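You operate a simulated robot arm through the tools that you are given. There is no shell and no other tool. Be economical: measure what you need, move in short steps, check, and stop when the job is done.

Carry out the task below with a simulated robot arm. There is one attempt and no reset: what you move stays moved.

TASK
Put the wick on the glass with no gold band and fill it with wax to its line.
Fine: slide the glass under the spout and leave it there, the heater off at the end.

It is judged by the outcome, as a careful person would: the job done as asked, and still so three seconds after it is handed in. It fails if anything else is knocked over, pushed out of place, dropped, spilled or broken.

THE ROBOT
A 7-joint arm with a two-finger parallel gripper, fixed in place. Base frame: the origin is at the foot of the arm, x ahead of it, y to its left, z up. Lengths are in m, angles in rad, forces in N, time in s.
With the tool pointing down near the work surface it reaches from about 0.2 to 0.68 m from the base axis. Its first joint turns from -1.152 to 1.152 rad. Payload 2.4 kg.
Tool frame: the origin (TCP) lies between the finger pads and is the grasp point; the fingertips stand 0.03 m ahead of it; z points along the fingers, y is the line along which they close. The gripper opens to 0.094 m. The fingers are 0.028 m wide and 0.01 m thick; the gripper's body (0.05 by 0.096 m) begins 0.055 m behind the TCP.
Orientation is told as [roll, pitch, yaw] about the base's x, y, z axes, in that order, counted from this pose: with the fingers straight down and closing along the base's y, the tool's x points along the base's -x, its y along +y and its z along -z.

THE INTERFACE
- The arm moves only by the tool step_arm. Its argument "rows" is a list of rows, each a list of 3 entries, a list of its own where there are three numbers: the turn, a rotation vector about the base's x, y, z in rad, then the shift along the base's x, y, z in m, then the opening, from 0 (shut) to 1 (fully open). In form: [[[rx, ry, rz], [x, y, z], jaw], ...]. A call has 1 to 12 rows; each row shifts and turns the commanded pose from where the row before left it. A row lasts 0.2 s, in which the tool goes at most 0.05 m and 0.15 rad; a call with a longer step from one row to the next is refused whole, and so is a gripper value outside its range. A pose out of reach is approached as far as the arm can. The call stops where the force on the tool passes 70 N (or 10 N more than at its start, if that is more) or the arm is blocked; 0.2 s more then pass. The fingers move at their own pace (about 0.153 m/s each) and stop on an object; they squeeze with about 29 N. The grip force told is the motor's: it shows also when the fingers shut on nothing. Time passes only in rows, and 0.2 s behind the last, so rows that do not move let the fingers close. It gives the time, the measured TCP pose, the force on the tool (base axes), the opening and the grip force at its end, in the units of the frame above (readings bear some noise), and new pictures: "pictures" is both (left out), scene, wrist or none.
- Cameras (640 x 400 px; columns grow to the right, rows downward): "scene" is fixed at [0.056, 0.483, 1.4484]; the picture's right is [-0.66, -0.75, 0.00], its down [-0.38, 0.33, -0.86] and it looks along [0.65, -0.57, -0.50] (base axes); focal length 319 px, centre (320, 200). "wrist" rides on the gripper at [-0.037, 0, -0.058] in the tool frame; the picture's right is [0.00, -1.00, 0.00], its down [0.97, 0.00, -0.24] and it looks along [0.24, 0.00, 0.97] (tool axes); focal length 218 px, centre (320, 200).
- locate(camera, pixels): there is no depth. For up to 12 entries [column, row, z] of the newest picture of that camera ("zoom" is the newest enlarged one), the place [x, y] in the base frame at which the ray of that pixel passes the height z, good to about 0.003 m, but the place of the scene camera against the robot may be out by one fixed shift of up to 0.018 m in any direction. No time passes.
- close_up(camera, box): a new picture of the part [left, top, right, bottom] of that camera's present view, enlarged. No time passes.
- job_done(): hands the job in; it is judged then, once.

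Work in short steps. Measure before you move; look again where a grasp or a placing could have gone wrong, and mend it. You have 80 turns and 120 pictures in all, the two below and enlarged ones among them. Open the gripper and draw the arm clear of the work before you hand the job in, unless the task says otherwise; then end with one line.

The tools are called after "Call:" as name(argument=value, ...) on one line, values as JSON. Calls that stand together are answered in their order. step_arm: Moves the arm, as the interface text tells. Its arguments: {"type":"object","properties":{"rows":{"type":"array"},"pictures":{"type":"string","enum":["both","scene","wrist","none"]}},"required":["rows"]} The other tools are called the same way: locate (camera, pixels) gives the place at which the rays of pixels pass given heights; close_up (camera, box) takes an enlarged picture of a part of a camera's view; job_done () hands the job in.

At the start:

```text
t: 0.0
tool_pos: [0.3458, -0.097, 1.1428]
orientation: [-0.001, 0.0, 0.0]
wrist_force: [0.0, 0.0, -0.5]
width: 0.0938
grip_force: 0.2
```

scene: 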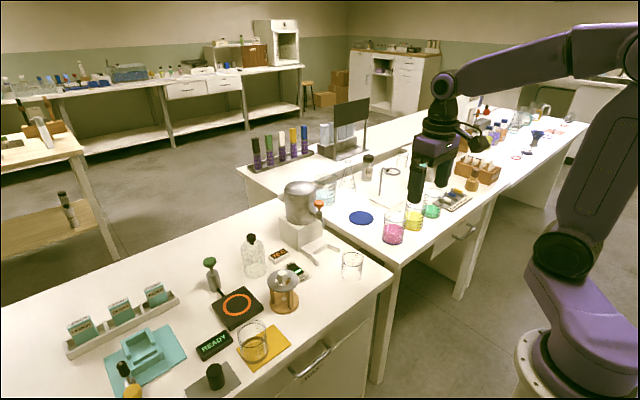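
wrist: 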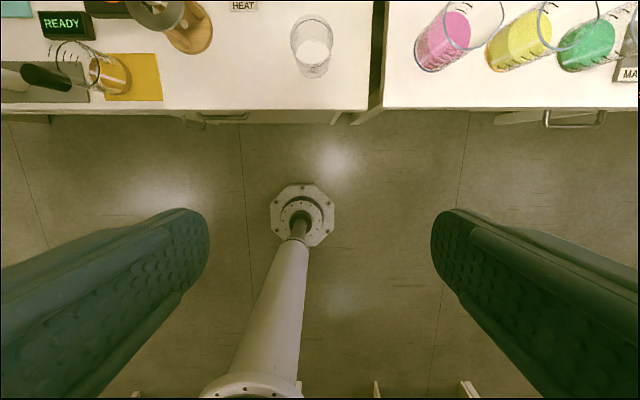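

I'll start with enlarged views of the bench's left section, where the wax pot, glasses and heater appear to be.

Call:
close_up(camera="scene", box=[180, 160, 400, 300])

Call:
close_up(camera="scene", box=[60, 260, 300, 400])

Call:
close_up(camera="scene", box=[300, 110, 480, 260])

```text
2.86 times, centred on (290, 230) of scene
```

zoom: 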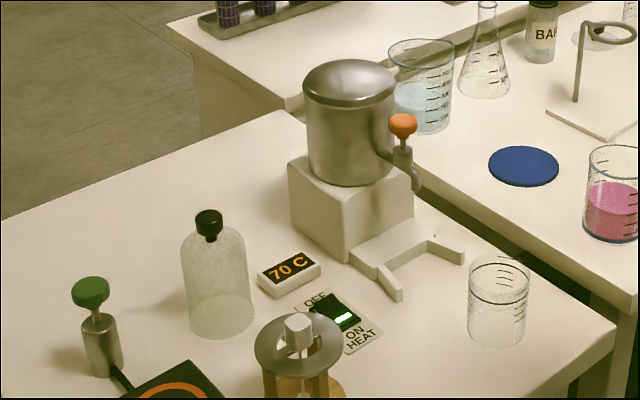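

```text
2.67 times, centred on (180, 330) of scene
```

zoom: 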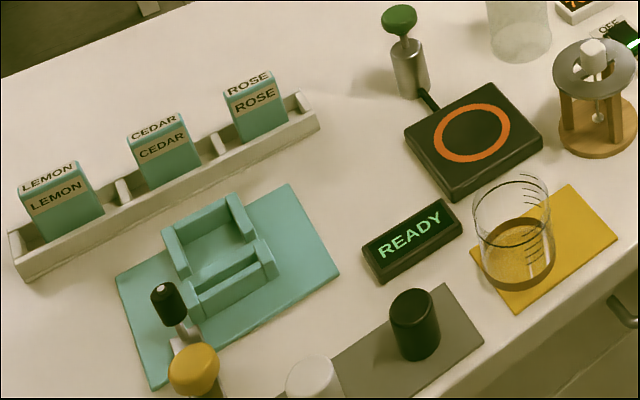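

```text
2.67 times, centred on (390, 185) of scene
```

zoom: 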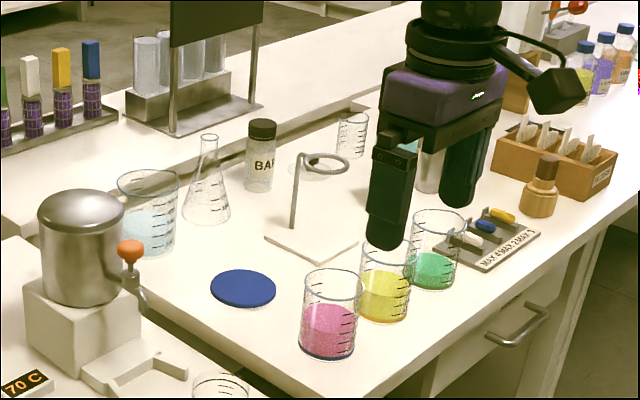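

The pot with the orange tap, a fork under the spout, a rocker switch, and a stand that probably holds the wick are all visible. I'll locate them roughly and zoom in closer.

Call:
locate(camera="scene", pixels=[[352, 278, 0.75], [283, 308, 0.75], [283, 272, 0.83], [318, 203, 0.88], [300, 272, 0.755], [322, 255, 0.75], [302, 245, 0.75], [252, 360, 0.75], [238, 305, 0.76], [254, 275, 0.75], [215, 345, 0.77]])

Call:
close_up(camera="scene", box=[255, 240, 375, 320])

Call:
close_up(camera="wrist", box=[0, 0, 380, 130])

Call:
close_up(camera="scene", box=[270, 170, 370, 290])

```text
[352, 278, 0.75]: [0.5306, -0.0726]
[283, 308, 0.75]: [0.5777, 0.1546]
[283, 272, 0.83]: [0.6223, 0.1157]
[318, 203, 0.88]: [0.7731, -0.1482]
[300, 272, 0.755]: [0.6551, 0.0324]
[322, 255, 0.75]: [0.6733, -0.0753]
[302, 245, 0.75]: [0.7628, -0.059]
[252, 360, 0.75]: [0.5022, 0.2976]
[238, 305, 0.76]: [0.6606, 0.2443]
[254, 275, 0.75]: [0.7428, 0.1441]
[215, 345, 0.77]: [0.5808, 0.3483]
```

```text
5.00 times, centred on (315, 280) of scene
```

zoom: 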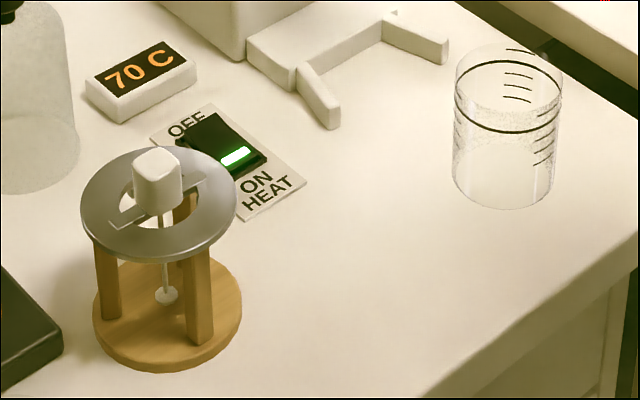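

```text
1.68 times, centred on (190, 65) of wrist
```

zoom: 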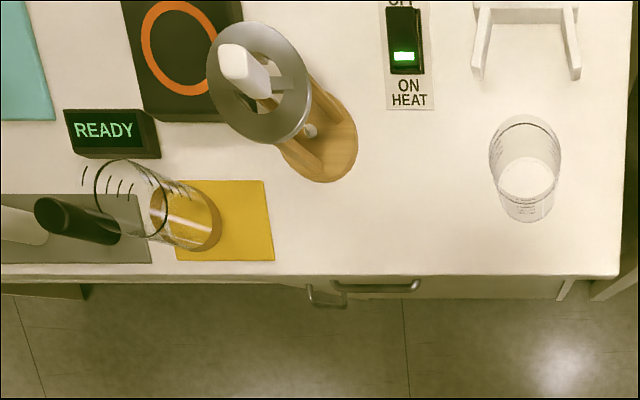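

```text
3.33 times, centred on (320, 230) of scene
```

zoom: 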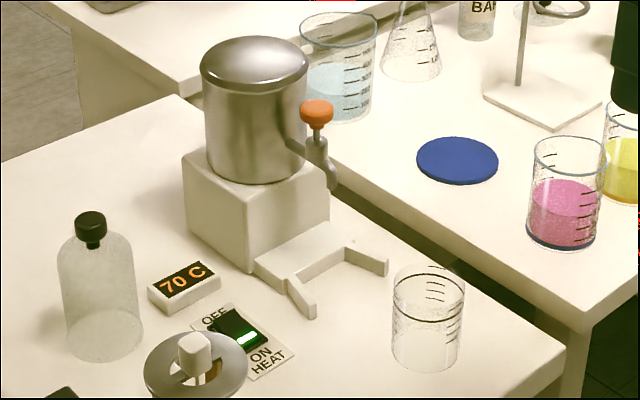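

Next I move over the bench at a safe height and use the wrist camera, which has no unknown shift, to measure.

Call:
step_arm(rows=[[[0, 0, 0], [0.04, 0.025, 0], 1], [[0, 0, 0], [0.04, 0.025, 0], 1], [[0, 0, 0], [0.04, 0.025, 0], 1], [[0, 0, 0], [0.04, 0.025, 0], 1], [[0, 0, 0], [0, 0, 0], 1]])

```text
t: 1.2
tool_pos: [0.5046, 0.0026, 1.1402]
orientation: [0.0, 0.002, 0.0]
wrist_force: [-0.1, 0.6, 0.4]
width: 0.094
grip_force: 0.0
```

scene: 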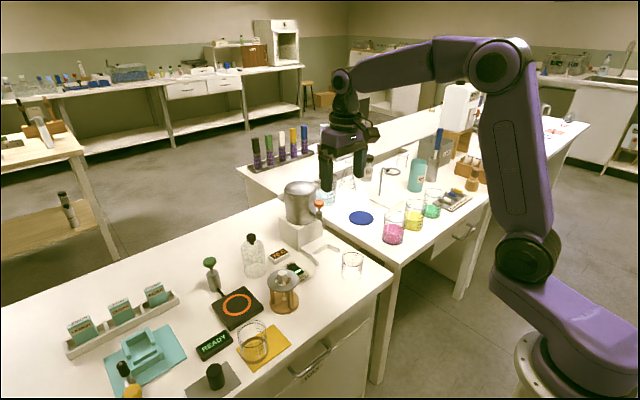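
wrist: 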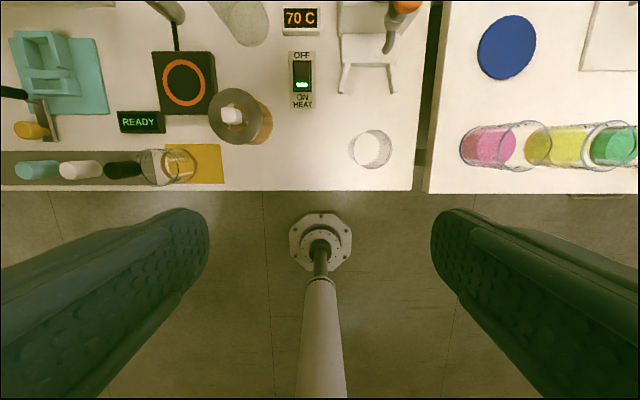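

Call:
locate(camera="wrist", pixels=[[371, 152, 0.75], [373, 146, 0.83], [304, 85, 0.75], [302, 66, 0.755], [302, 102, 0.755], [233, 117, 0.86], [250, 130, 0.75], [404, 3, 0.9], [388, 50, 0.85], [346, 92, 0.76], [394, 92, 0.76], [175, 170, 0.75]])

Call:
close_up(camera="wrist", box=[180, 0, 440, 180])

Call:
close_up(camera="wrist", box=[90, 80, 290, 200])

```text
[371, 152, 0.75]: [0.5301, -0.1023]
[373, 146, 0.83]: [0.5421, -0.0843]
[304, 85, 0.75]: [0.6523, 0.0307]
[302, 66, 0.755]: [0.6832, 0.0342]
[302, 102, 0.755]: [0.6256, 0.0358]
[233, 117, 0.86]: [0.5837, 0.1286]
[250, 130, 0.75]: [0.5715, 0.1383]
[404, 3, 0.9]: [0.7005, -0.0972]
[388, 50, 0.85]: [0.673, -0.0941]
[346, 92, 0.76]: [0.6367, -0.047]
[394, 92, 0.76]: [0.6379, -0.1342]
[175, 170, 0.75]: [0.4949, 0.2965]
```

```text
2.22 times, centred on (310, 90) of wrist
```

zoom: 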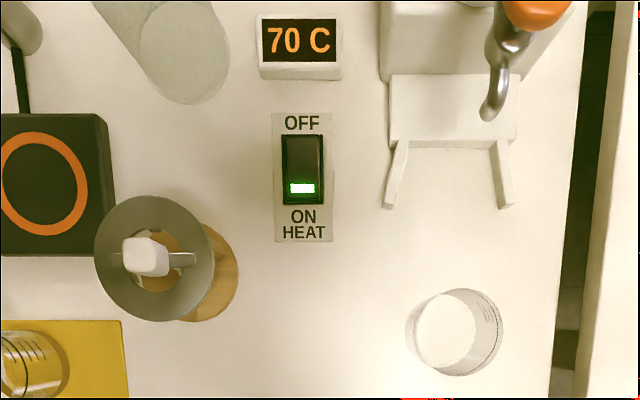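

```text
3.20 times, centred on (190, 140) of wrist
```

zoom: 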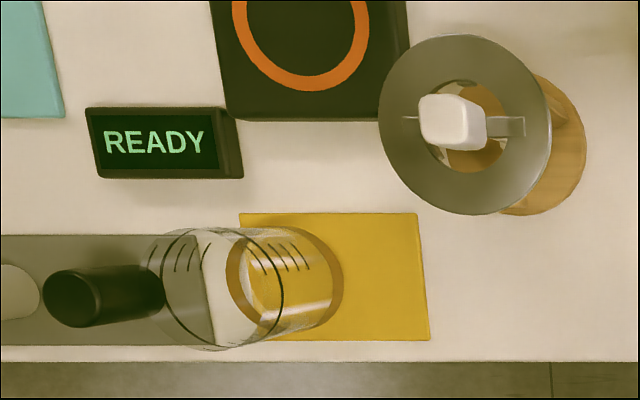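

The target glass is near (0.535,-0.095), the wick stand near (0.58,0.13) and the fork opens toward me. I need the spout and knob heights, so I tilt the camera forward from a lower spot.

Call:
step_arm(rows=[[[0, -0.15, 0], [-0.03, -0.015, -0.03], 1], [[0, -0.15, 0], [-0.03, -0.015, -0.03], 1], [[0, -0.15, 0], [-0.03, -0.015, -0.03], 1], [[0, -0.15, 0], [-0.03, -0.015, -0.03], 1], [[0, -0.15, 0], [-0.02, -0.015, -0.03], 1], [[0, -0.15, 0], [-0.02, -0.015, -0.02], 1], [[0, -0.1, 0], [0, 0, 0], 1]])

```text
t: 2.8
tool_pos: [0.3901, -0.1191, 0.999]
orientation: [-0.202, -0.738, -0.079]
wrist_force: [1.7, 2.8, -0.3]
width: 0.0938
grip_force: 0.0
out of reach, approached as far as the arm can: row 4, 5, 6, 7
```

scene: 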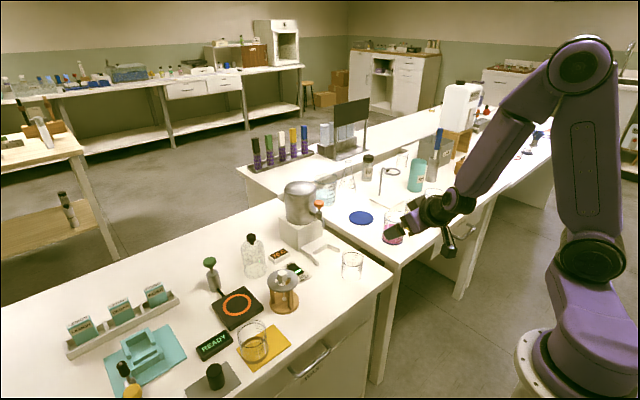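
wrist: 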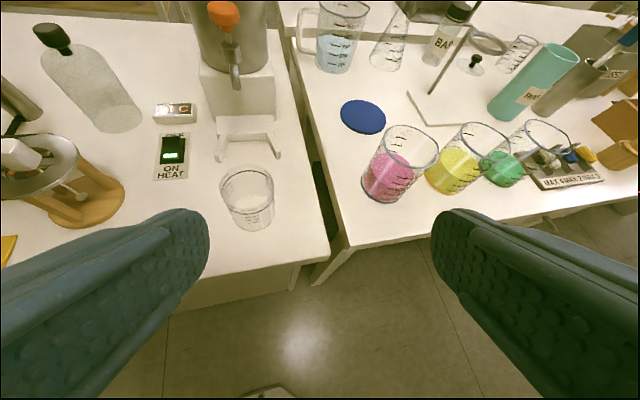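

Call:
close_up(camera="wrist", box=[130, 0, 320, 240])

Call:
locate(camera="wrist", pixels=[[235, 88, 0.84], [235, 88, 0.86], [235, 88, 0.88], [222, 15, 0.9], [222, 15, 0.94], [222, 15, 0.97], [247, 180, 0.83], [247, 180, 0.81], [252, 215, 0.75], [216, 158, 0.76], [278, 154, 0.76], [247, 134, 0.77]])

```text
1.67 times, centred on (225, 120) of wrist
```

zoom: 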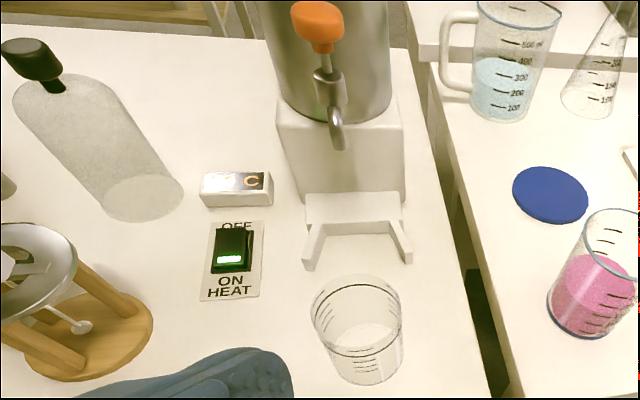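

```text
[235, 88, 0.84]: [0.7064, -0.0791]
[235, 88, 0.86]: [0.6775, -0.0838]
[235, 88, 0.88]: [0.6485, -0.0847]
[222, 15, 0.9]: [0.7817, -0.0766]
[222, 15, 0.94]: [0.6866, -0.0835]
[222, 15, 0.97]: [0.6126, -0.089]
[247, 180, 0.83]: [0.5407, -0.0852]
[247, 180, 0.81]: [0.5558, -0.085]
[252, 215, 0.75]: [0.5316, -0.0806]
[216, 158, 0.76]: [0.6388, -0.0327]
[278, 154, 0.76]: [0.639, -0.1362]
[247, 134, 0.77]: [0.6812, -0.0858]
```

Spout tip triangulates to about (0.666,-0.087,0.868), knob to about (0.68,-0.085,0.945), glass rim to (0.541,-0.085,0.83). Now I return upright, toward the wick stand, for a close look.

Call:
step_arm(rows=[[[0, 0.15, 0], [0, 0.03, 0.0], 1], [[0, 0.15, 0], [0, 0.03, 0.0], 1], [[0, 0.15, 0], [0.0, 0.03, 0.0], 1], [[0, 0.15, 0], [0.02, 0.03, 0], 1], [[0, 0.15, 0], [0.02, 0.03, 0], 1], [[0, 0.15, 0], [0.02, 0.02, 0], 1], [[0, 0.1, 0], [0.02, 0.02, 0], 1], [[0, 0, 0], [0, 0, 0], 1]], pictures="wrist")

```text
t: 4.6
tool_pos: [0.487, 0.1005, 1.0046]
orientation: [-0.1, 0.201, 0.0]
wrist_force: [0.1, -0.7, 0.2]
width: 0.0937
grip_force: 0.3
```

wrist: 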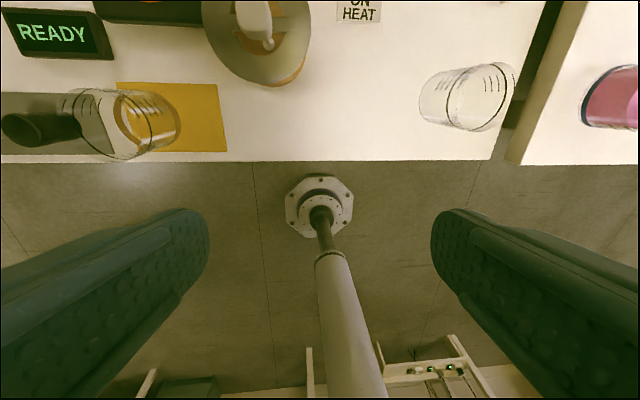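

The tool is left tilted by [-0.1,0.2,0]; I correct it and move in front of the wick stand.

Call:
step_arm(rows=[[[0.1, -0.1, 0], [0.02, 0.01, 0.0], 1], [[0, -0.1, 0], [0.02, 0.01, 0.0], 1], [[0, 0, 0], [0.01, 0.01, 0], 1], [[0, 0, 0], [0, 0, 0], 1]], pictures="wrist")

```text
t: 5.6
tool_pos: [0.5357, 0.1287, 1.0067]
orientation: [-0.003, -0.001, 0.014]
wrist_force: [0.2, -0.5, 0.1]
width: 0.094
grip_force: 0.0
```

wrist: 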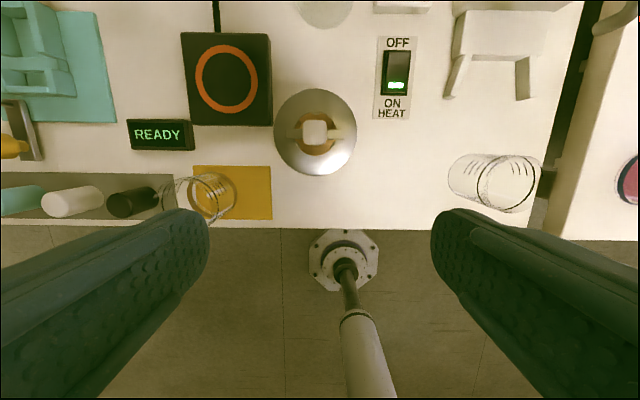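

Call:
close_up(camera="wrist", box=[260, 80, 370, 185])

Call:
locate(camera="wrist", pixels=[[315, 131, 0.85], [315, 131, 0.87], [315, 131, 0.89], [274, 132, 0.84], [356, 132, 0.84], [316, 175, 0.84], [316, 89, 0.84], [506, 183, 0.83], [304, 131, 0.87], [328, 131, 0.87], [315, 143, 0.87], [315, 119, 0.87]])

Call:
close_up(camera="wrist", box=[160, 150, 280, 230])

Call:
close_up(camera="scene", box=[260, 255, 310, 320])

```text
3.81 times, centred on (315, 132) of wrist
```

zoom: 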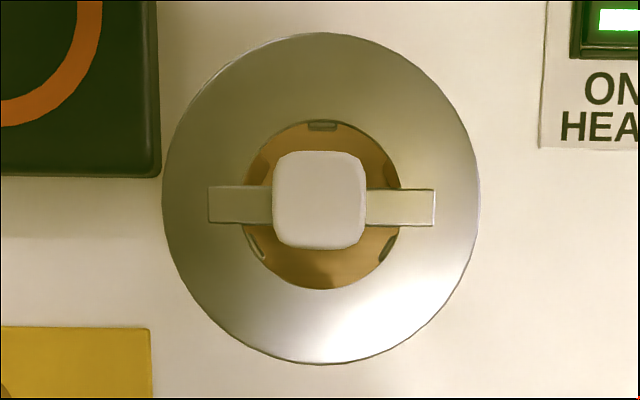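

```text
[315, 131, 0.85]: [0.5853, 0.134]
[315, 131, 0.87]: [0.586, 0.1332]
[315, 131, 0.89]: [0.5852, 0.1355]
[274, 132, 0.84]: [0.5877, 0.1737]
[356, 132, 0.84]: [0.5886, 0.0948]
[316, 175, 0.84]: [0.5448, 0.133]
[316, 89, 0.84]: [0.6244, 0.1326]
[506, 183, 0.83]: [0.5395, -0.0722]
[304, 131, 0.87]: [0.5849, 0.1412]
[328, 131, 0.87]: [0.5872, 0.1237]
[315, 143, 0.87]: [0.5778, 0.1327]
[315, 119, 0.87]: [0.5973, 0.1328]
```

```text
5.00 times, centred on (220, 190) of wrist
```

zoom: 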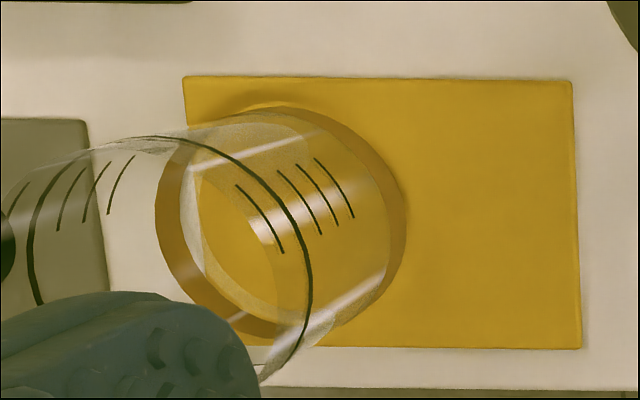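

```text
6.15 times, centred on (285, 288) of scene
```

zoom: 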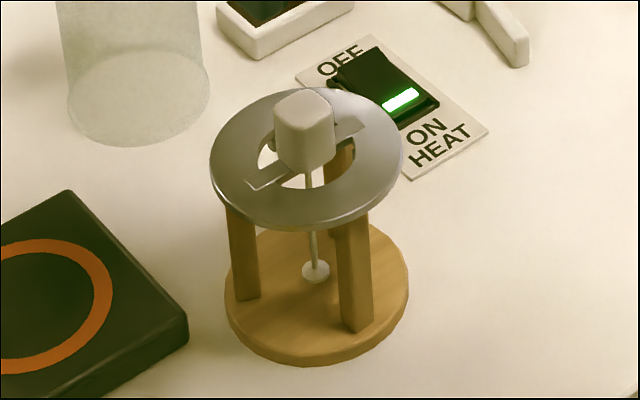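

The glass on the yellow mat carries the gold band, so the target is the plain one at right. For heights of ring and handle I take a second wrist view from the side.

Call:
step_arm(rows=[[[0, 0, 0], [-0.02, -0.04, -0.01], 1], [[0, 0, 0], [-0.02, -0.04, -0.01], 1], [[0, 0, 0], [0, -0.03, 0], 1], [[0, 0, 0], [0, 0, 0], 1]], pictures="wrist")

Call:
close_up(camera="wrist", box=[140, 50, 280, 160])

Call:
close_up(camera="wrist", box=[360, 100, 500, 210])

```text
t: 6.6
tool_pos: [0.4966, 0.0189, 0.9864]
orientation: [-0.002, -0.003, 0.013]
wrist_force: [-0.2, 0.4, 0.1]
width: 0.0942
grip_force: 0.1
```

wrist: 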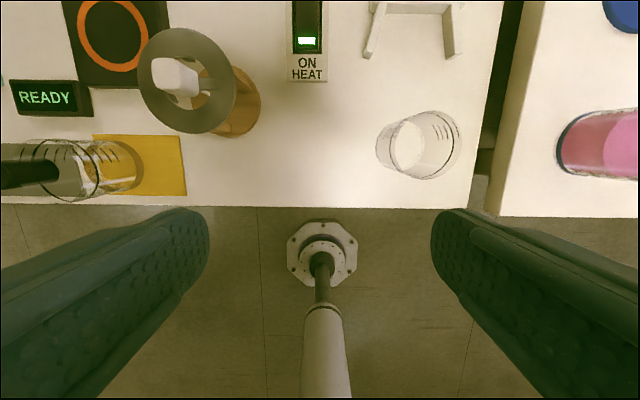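

```text
3.64 times, centred on (210, 105) of wrist
```

zoom: 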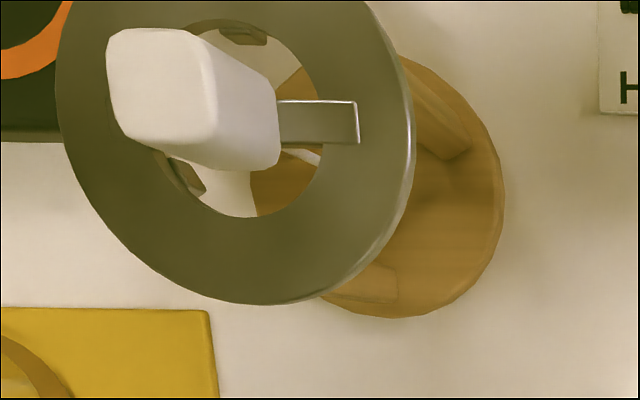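

```text
3.64 times, centred on (430, 155) of wrist
```

zoom: 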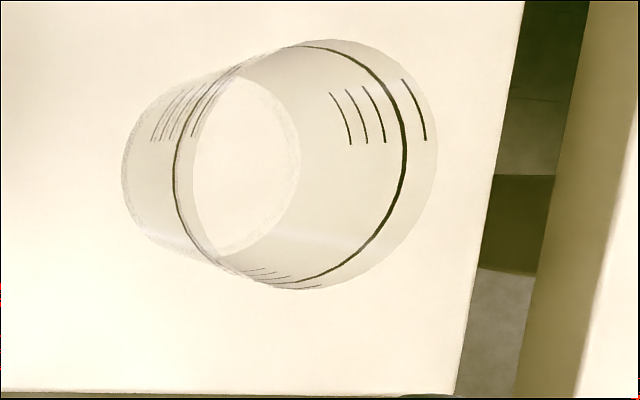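

Call:
locate(camera="wrist", pixels=[[166.6, 74.2, 0.84], [166.6, 74.2, 0.86], [166.6, 74.2, 0.88], [137.5, 78, 0.83], [236.1, 78, 0.83], [137.5, 78, 0.84], [236.1, 78, 0.84], [428.6, 157, 0.83], [462.4, 155, 0.83], [394, 155, 0.83], [430, 123, 0.83], [430, 189, 0.83]])

```text
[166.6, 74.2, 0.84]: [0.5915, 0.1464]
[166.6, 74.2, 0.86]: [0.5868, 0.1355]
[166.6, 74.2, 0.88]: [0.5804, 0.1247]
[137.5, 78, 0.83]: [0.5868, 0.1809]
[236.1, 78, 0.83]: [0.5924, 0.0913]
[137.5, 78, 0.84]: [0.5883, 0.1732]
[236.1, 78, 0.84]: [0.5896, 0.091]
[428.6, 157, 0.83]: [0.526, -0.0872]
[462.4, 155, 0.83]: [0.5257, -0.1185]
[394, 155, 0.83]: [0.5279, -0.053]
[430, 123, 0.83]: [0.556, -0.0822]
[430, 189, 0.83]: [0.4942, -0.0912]
```

Handle top is at z≈0.864, ring at ≈0.838, bar about 58 mm long along y. I need the glass rim's exact place and height, so I look at it from straight above.

Call:
locate(camera="wrist", pixels=[[375.6, 150, 0.75], [462.4, 155, 0.82], [462.4, 155, 0.83], [462.4, 155, 0.84], [462.4, 155, 0.85]])

Call:
step_arm(rows=[[[0, 0, -0.013], [-0.01, -0.04, 0.0], 1], [[0, 0, 0], [0.0, -0.04, 0.0], 1], [[0, 0, 0], [0, -0.023, 0], 1], [[0, 0, 0], [0, 0, 0], 1]], pictures="wrist")

Call:
close_up(camera="wrist", box=[260, 80, 380, 200])

```text
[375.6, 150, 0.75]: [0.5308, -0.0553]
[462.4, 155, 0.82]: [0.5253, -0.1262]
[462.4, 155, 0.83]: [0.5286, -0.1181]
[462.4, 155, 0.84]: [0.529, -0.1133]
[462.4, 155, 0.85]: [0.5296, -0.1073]
```

```text
t: 7.6
tool_pos: [0.4861, -0.0841, 0.9846]
orientation: [-0.002, -0.002, 0.0]
wrist_force: [0.3, 0.6, 0.7]
width: 0.0938
grip_force: 0.1
```

wrist: 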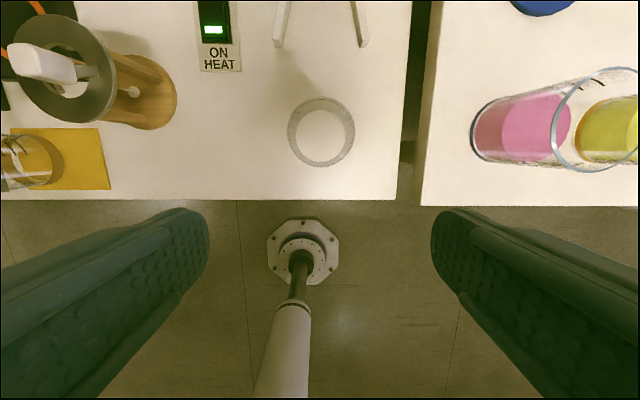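

```text
3.33 times, centred on (320, 140) of wrist
```

zoom: 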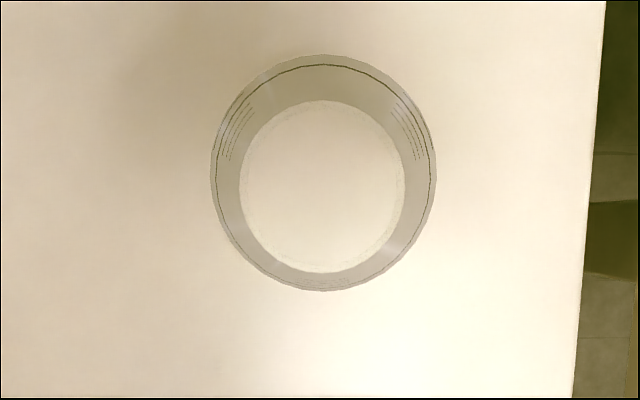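

The overhead view puts the glass centre near (0.527,-0.085) and OD near 64 mm, while the bar is about 58 mm, so I check the wall thickness and centre closely.

Call:
close_up(camera="wrist", box=[280, 120, 320, 145])

Call:
close_up(camera="scene", box=[332, 244, 372, 284])

Call:
locate(camera="wrist", pixels=[[320.9, 149.6, 0.831], [287, 148, 0.831], [354.8, 148, 0.831], [320.9, 114.2, 0.831], [320.9, 185.3, 0.831]])

```text
16.00 times, centred on (300, 132) of wrist
```

zoom: 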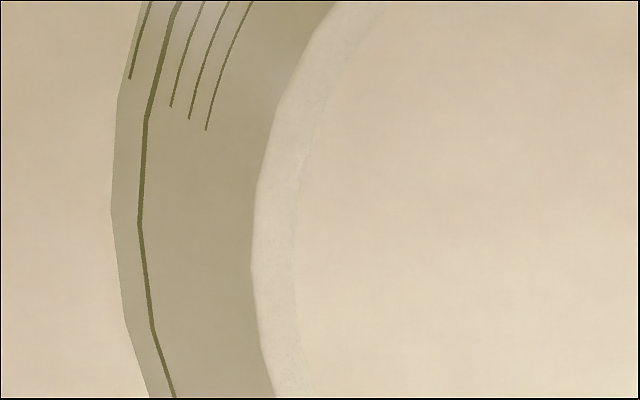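

```text
10.00 times, centred on (352, 264) of scene
```

zoom: 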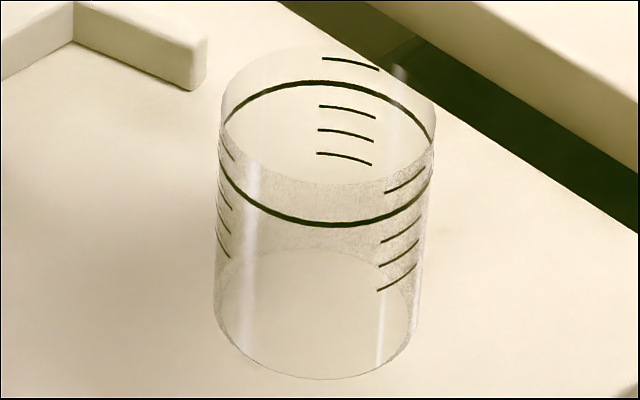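

```text
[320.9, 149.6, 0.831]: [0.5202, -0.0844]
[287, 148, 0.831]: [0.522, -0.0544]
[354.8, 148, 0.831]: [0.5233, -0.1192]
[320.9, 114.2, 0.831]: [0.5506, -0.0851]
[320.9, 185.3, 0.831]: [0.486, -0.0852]
```

Glass centre ≈(0.520,-0.085), rim ≈0.831; cavity roughly equal to or smaller than the bar, so placement must be well centred. Now I move over the wick handle (0.586,0.1333) and take a check picture from above before descending.

Call:
step_arm(rows=[[[0, 0, 0], [0.02, 0.0435, 0], 0.6], [[0, 0, 0], [0.02, 0.0435, 0], 0.6], [[0, 0, 0], [0.02, 0.0435, 0], 0.6], [[0, 0, 0], [0.02, 0.0435, 0], 0.6], [[0, 0, 0], [0.02, 0.0435, 0], 0.6], [[0, 0, 0], [0, 0, -0.04], 0.6], [[0, 0, 0], [0, 0, -0.02], 0.6], [[0, 0, 0], [0, 0, 0], 0.6]], pictures="wrist")

```text
t: 9.4
tool_pos: [0.5849, 0.1328, 0.9278]
orientation: [-0.002, -0.002, 0.001]
wrist_force: [0.4, 0.5, 0.5]
width: 0.0565
grip_force: 0.1
```

wrist: 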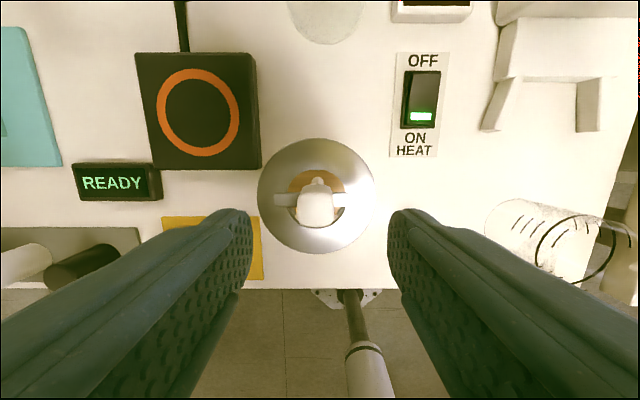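

Handle at column 316, row ~208, matching x=0.586 and y≈0.135. I descend to z≈0.874 and close.

Call:
step_arm(rows=[[[0, 0, 0], [0.001, 0.002, -0.03], 0.6], [[0, 0, 0], [0, 0, -0.015], 0.6], [[0, 0, 0], [0, 0, -0.008], 0.6], [[0, 0, 0], [0, 0, 0], 0.6]], pictures="both")

Call:
close_up(camera="scene", box=[240, 220, 330, 320])

```text
t: 10.4
tool_pos: [0.5875, 0.1345, 0.873]
orientation: [-0.001, -0.002, 0.002]
wrist_force: [-0.2, 0.7, -0.2]
width: 0.0563
grip_force: 0.0
```

scene: 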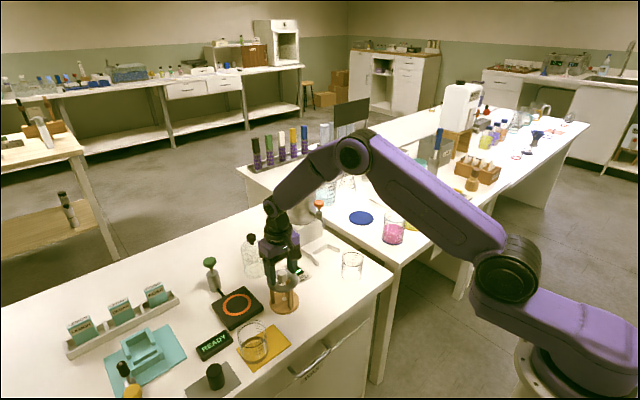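
wrist: 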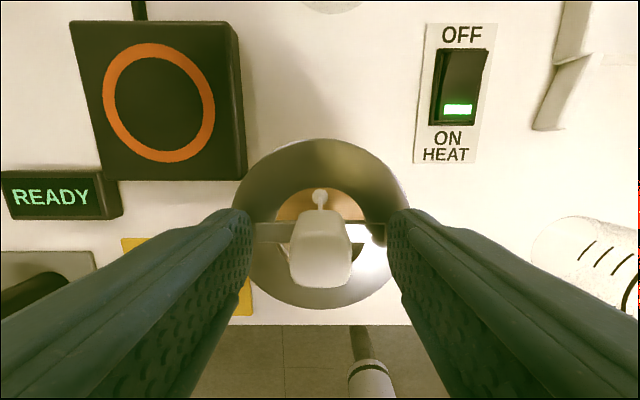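

```text
4.00 times, centred on (285, 270) of scene
```

zoom: 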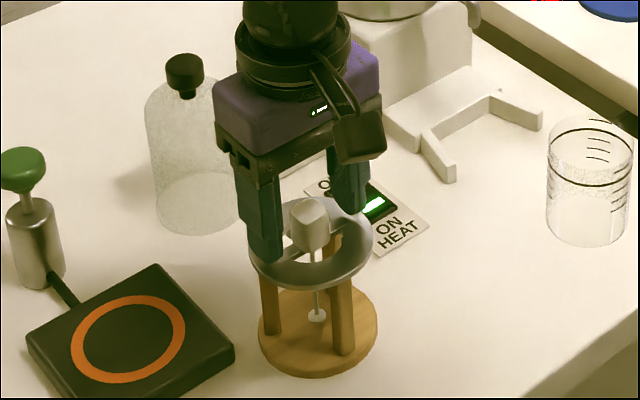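

Fingers straddle the handle above the ring. Closing.

Call:
step_arm(rows=[[[0, 0, 0], [0, 0, 0], 0.1], [[0, 0, 0], [0, 0, 0], 0.1], [[0, 0, 0], [0, 0, 0], 0.1]], pictures="wrist")

```text
t: 11.2
tool_pos: [0.5868, 0.1347, 0.873]
orientation: [-0.002, -0.001, 0.002]
wrist_force: [0.3, 1.3, -1.3]
width: 0.0209
grip_force: 29.2
```

wrist: 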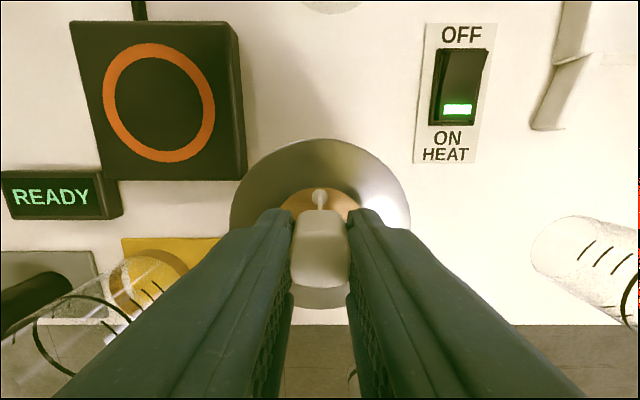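

Gripped (width 0.021, 29 N). I lift straight up, check, and carry over the glass.

Call:
step_arm(rows=[[[0, 0, 0], [0, 0, 0.02], 0.1], [[0, 0, 0], [0, 0, 0.03], 0.1], [[0, 0, 0], [0, 0, 0.04], 0.1], [[0, 0, 0], [0, 0, 0.03], 0.1], [[0, 0, 0], [0, 0, 0], 0.1]], pictures="both")

Call:
close_up(camera="scene", box=[230, 190, 330, 320])

```text
t: 12.4
tool_pos: [0.5862, 0.1359, 0.991]
orientation: [-0.003, -0.002, 0.002]
wrist_force: [-0.1, 0.3, -0.1]
width: 0.0208
grip_force: 29.7
```

scene: 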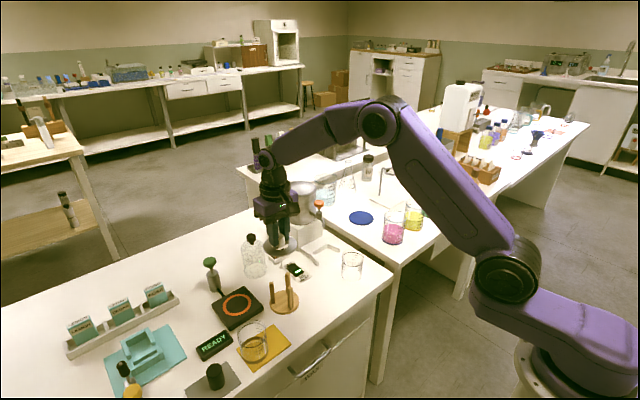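
wrist: 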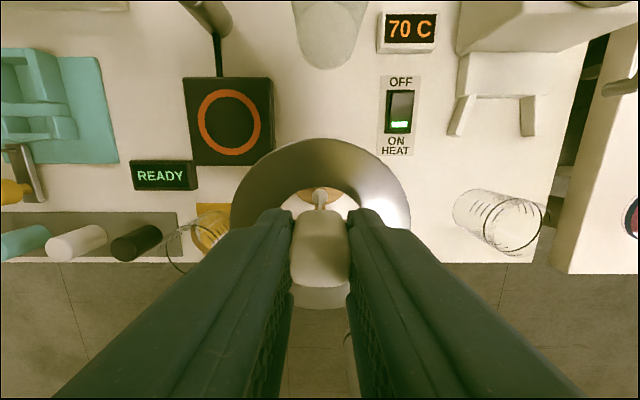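

```text
3.08 times, centred on (280, 255) of scene
```

zoom: 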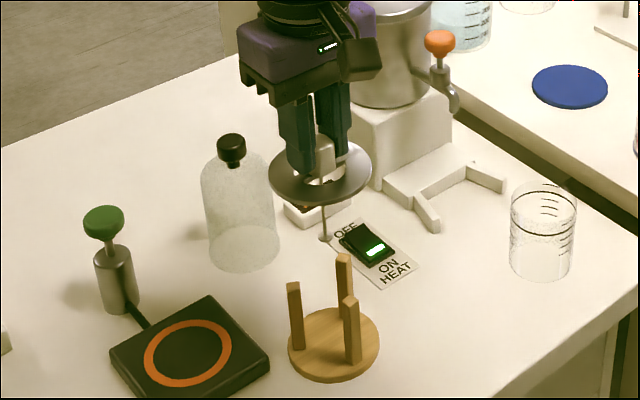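

The ring came along: it is part of the wick holder (ring, bar, handle). I carry it above the glass at (0.520,-0.085).

Call:
step_arm(rows=[[[0, 0, 0], [-0.011, -0.0368, 0], 0.1], [[0, 0, 0], [-0.011, -0.0368, 0], 0.1], [[0, 0, 0], [-0.011, -0.0368, 0], 0.1], [[0, 0, 0], [-0.011, -0.0368, 0], 0.1], [[0, 0, 0], [-0.011, -0.0368, 0], 0.1], [[0, 0, 0], [-0.011, -0.0368, 0], 0.1], [[0, 0, 0], [0, 0, 0], 0.1], [[0, 0, 0], [0, 0, 0], 0.1]], pictures="both")

Call:
close_up(camera="scene", box=[300, 180, 420, 300])

```text
t: 14.2
tool_pos: [0.521, -0.0853, 0.9911]
orientation: [-0.001, -0.003, 0.003]
wrist_force: [-0.1, 0.2, -0.3]
width: 0.0208
grip_force: 29.0
```

scene: 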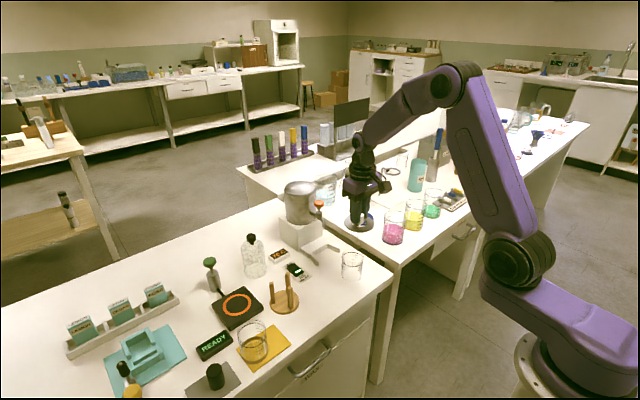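
wrist: 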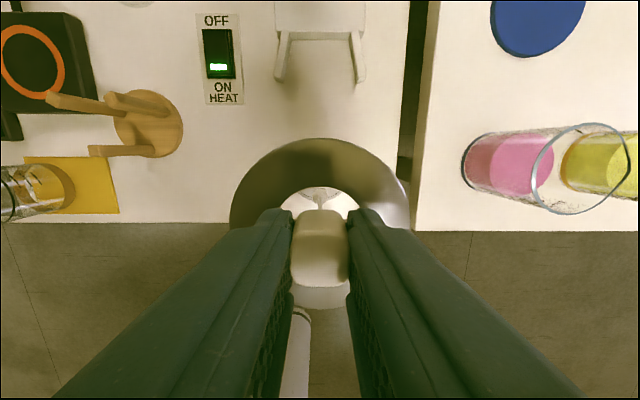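

```text
3.33 times, centred on (360, 240) of scene
```

zoom: 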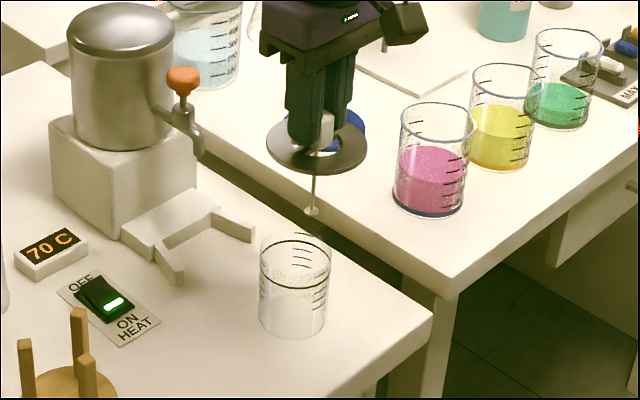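

Lined up; I lower part way so the weight enters the glass, then check.

Call:
step_arm(rows=[[[0, 0, 0], [-0.001, 0, -0.03], 0.1], [[0, 0, 0], [0, 0, -0.03], 0.1], [[0, 0, 0], [0, 0, -0.025], 0.1], [[0, 0, 0], [0, 0, 0], 0.1]], pictures="both")

Call:
close_up(camera="scene", box=[310, 210, 400, 290])

Call:
close_up(camera="wrist", box=[210, 120, 430, 320])

```text
t: 15.2
tool_pos: [0.52, -0.085, 0.9074]
orientation: [-0.002, 0.0, 0.001]
wrist_force: [-0.4, 1.0, 0.1]
width: 0.0208
grip_force: 29.3
```

scene: 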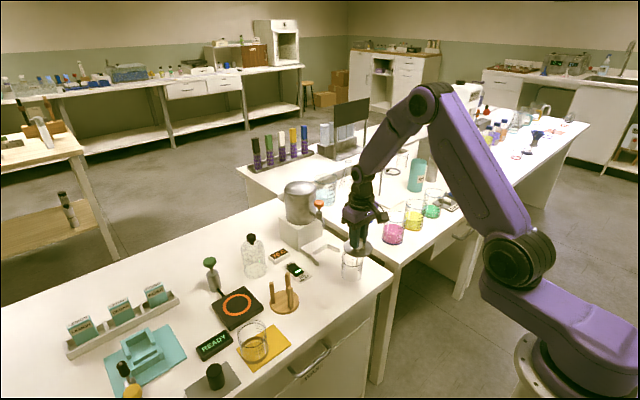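
wrist: 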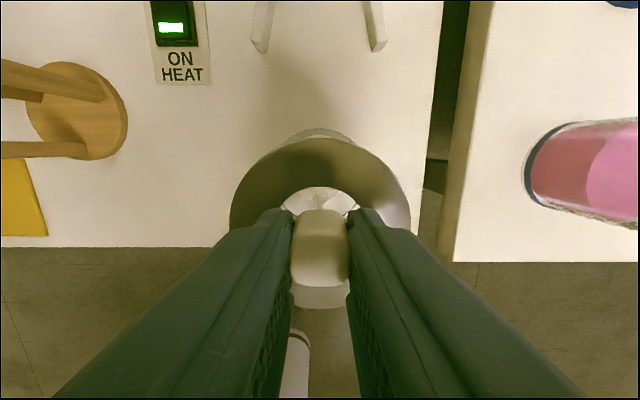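

```text
5.00 times, centred on (355, 250) of scene
```

zoom: 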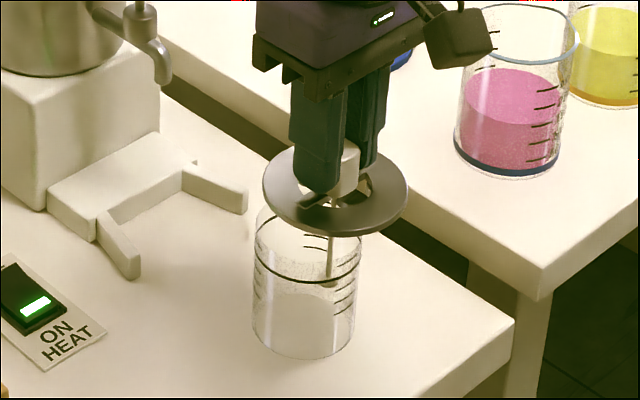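

```text
2.00 times, centred on (320, 220) of wrist
```

zoom: 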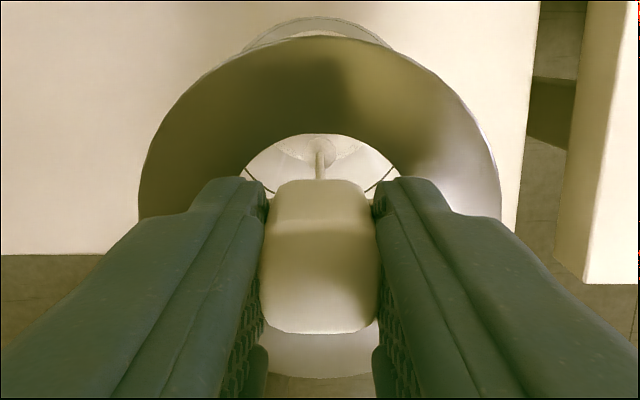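

I misread one row offset: recomputing, the glass centre is x≈0.536, and the glass's far edge showing beyond the ring agrees. The weight is inside the glass already; I shift +0.016 in x and recheck.

Call:
step_arm(rows=[[[0, 0, 0], [0.008, 0, 0], 0.1], [[0, 0, 0], [0.008, 0, 0], 0.1], [[0, 0, 0], [0, 0, 0], 0.1]], pictures="none")

Call:
close_up(camera="scene", box=[310, 210, 400, 290])

Call:
close_up(camera="wrist", box=[210, 120, 430, 320])

```text
t: 16.0
tool_pos: [0.5362, -0.0852, 0.9088]
orientation: [-0.001, -0.002, 0.0]
wrist_force: [0.9, -0.2, -1.2]
width: 0.0208
grip_force: 29.1
```

```text
5.00 times, centred on (355, 250) of scene
```

zoom: 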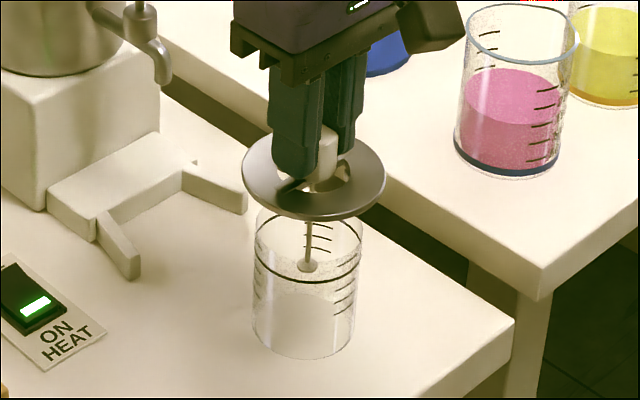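

```text
2.00 times, centred on (320, 220) of wrist
```

zoom: 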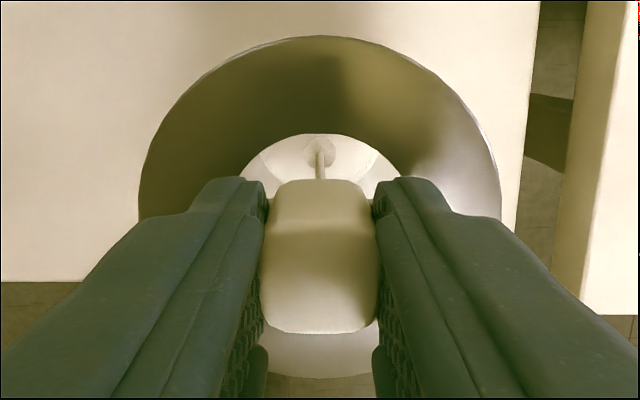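

Now the wick is centred in the glass (column 307 vs 308). Lowering slowly to contact.

Call:
step_arm(rows=[[[0, 0, 0], [0, 0, -0.015], 0.1], [[0, 0, 0], [0, 0, -0.012], 0.1], [[0, 0, 0], [0, 0, -0.003], 0.1], [[0, 0, 0], [0, 0, -0.003], 0.1], [[0, 0, 0], [0, 0, 0], 0.1]], pictures="none")

Call:
close_up(camera="scene", box=[310, 210, 400, 290])

```text
t: 17.2
tool_pos: [0.536, -0.0854, 0.873]
orientation: [-0.003, -0.001, 0.001]
wrist_force: [-0.4, -0.3, -0.9]
width: 0.0206
grip_force: 30.0
```

```text
5.00 times, centred on (355, 250) of scene
```

zoom: 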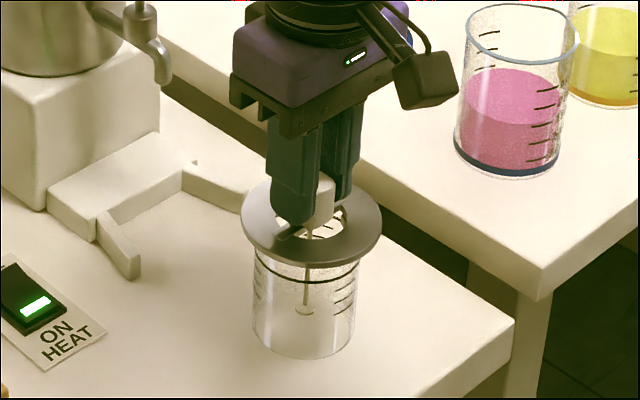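

Almost down; I continue in 2 mm steps until I feel contact.

Call:
step_arm(rows=[[[0, 0, 0], [0, 0, -0.002], 0.1], [[0, 0, 0], [0, 0, -0.002], 0.1], [[0, 0, 0], [0, 0, 0], 0.1]], pictures="none")

```text
t: 18.0
tool_pos: [0.5353, -0.0859, 0.8698]
orientation: [-0.002, -0.002, 0.002]
wrist_force: [-4.1, 0.6, 14.6]
width: 0.0208
grip_force: 28.9
```

Contact (14.6 N). I ease up 1 mm and release.

Call:
step_arm(rows=[[[0, 0, 0], [0, 0, 0.0015], 0.1], [[0, 0, 0], [0, 0, 0], 0.1], [[0, 0, 0], [0, 0, 0], 0.5], [[0, 0, 0], [0, 0, 0], 0.5]], pictures="none")

Call:
close_up(camera="scene", box=[310, 210, 400, 290])

```text
t: 19.0
tool_pos: [0.535, -0.0857, 0.8713]
orientation: [-0.001, 0.0, 0.002]
wrist_force: [0.0, 0.5, -0.3]
width: 0.047
grip_force: 0.0
```

```text
5.00 times, centred on (355, 250) of scene
```

zoom: 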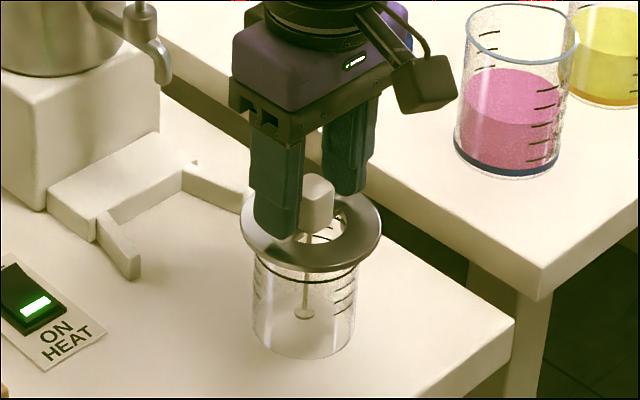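

The wick ring rests on the glass. I rise clear and look at the fork and spout from a lower, offset viewpoint.

Call:
step_arm(rows=[[[0, 0, 0], [0, 0, 0.03], 0.5], [[0, 0, 0], [0, 0, 0.04], 0.5], [[0, 0, 0], [0.0, 0, 0.03], 0.5], [[0, 0, 0], [0.03, 0, 0.0], 0.5], [[0, 0, 0], [0.0, 0, 0], 0.5]], pictures="both")

Call:
close_up(camera="wrist", box=[240, 0, 420, 180])

Call:
close_up(camera="scene", box=[310, 180, 400, 290])

```text
t: 20.2
tool_pos: [0.5673, -0.0832, 0.9718]
orientation: [-0.002, -0.002, 0.002]
wrist_force: [-0.5, -0.5, 0.6]
width: 0.0468
grip_force: 0.1
```

scene: 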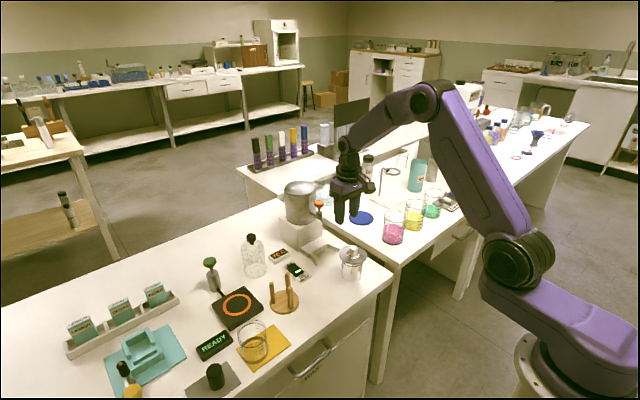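
wrist: 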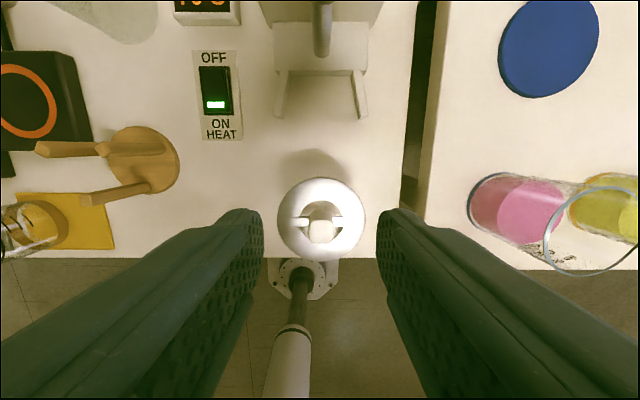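

```text
2.22 times, centred on (330, 90) of wrist
```

zoom: 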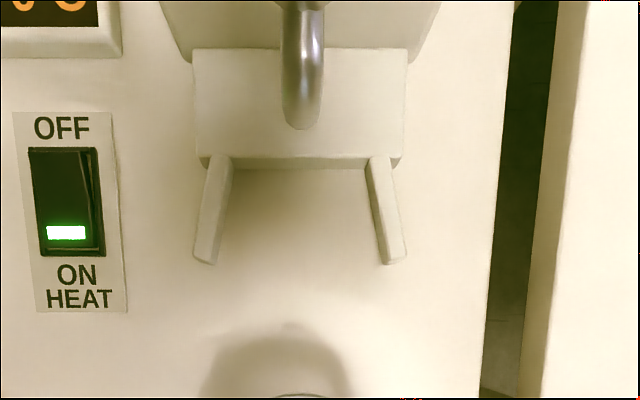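

```text
3.64 times, centred on (355, 235) of scene
```

zoom: 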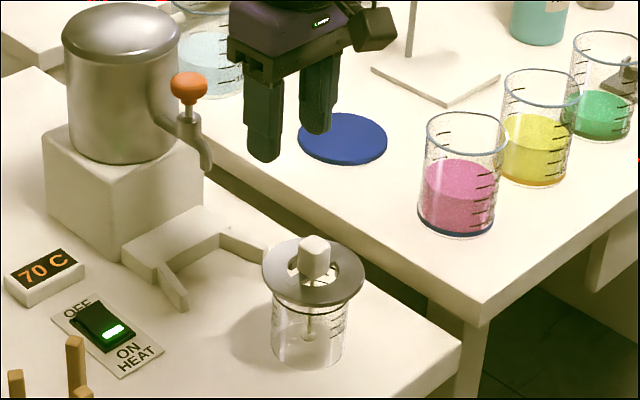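

Ring overhangs the glass by ~9 mm, so I'll push low with the tool pitched forward (tips leading), two fingertips contacting the glass front. First I back off and pitch to about -0.6 rad.

Call:
step_arm(rows=[[[0, 0, 0], [-0.04, 0, 0], 0.38], [[0, -0.1, 0], [-0.04, 0, 0], 0.38], [[0, -0.12, 0], [-0.03, -0.001, 0], 0.38], [[0, -0.12, 0], [-0.02, -0.001, 0], 0.38], [[0, -0.13, 0], [0, 0, 0], 0.38], [[0, -0.13, 0], [0, 0, 0], 0.38], [[0, 0, 0], [0, 0, 0], 0.38]], pictures="both")

```text
t: 21.8
tool_pos: [0.4363, -0.0875, 0.9708]
orientation: [-0.003, -0.603, -0.002]
wrist_force: [0.0, -0.2, -0.6]
width: 0.0359
grip_force: 0.1
```

scene: 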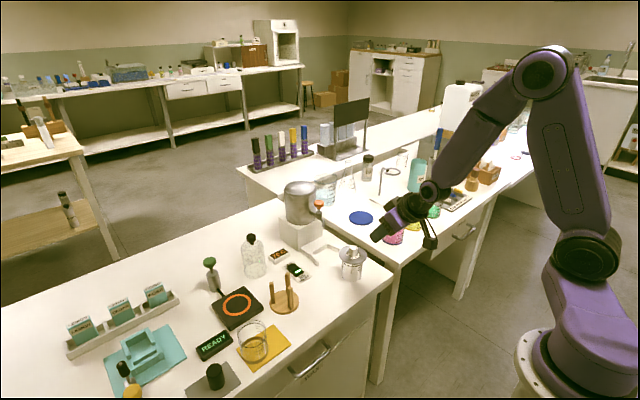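
wrist: 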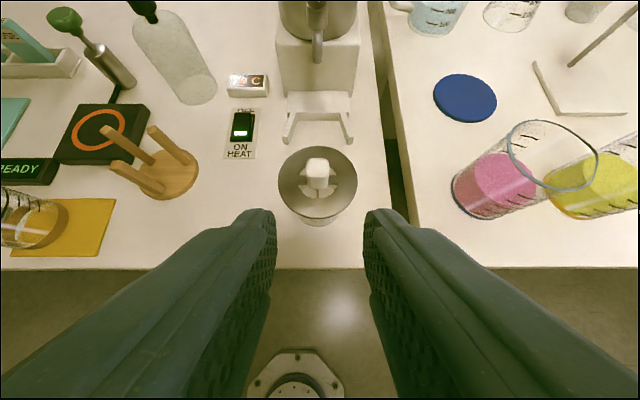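

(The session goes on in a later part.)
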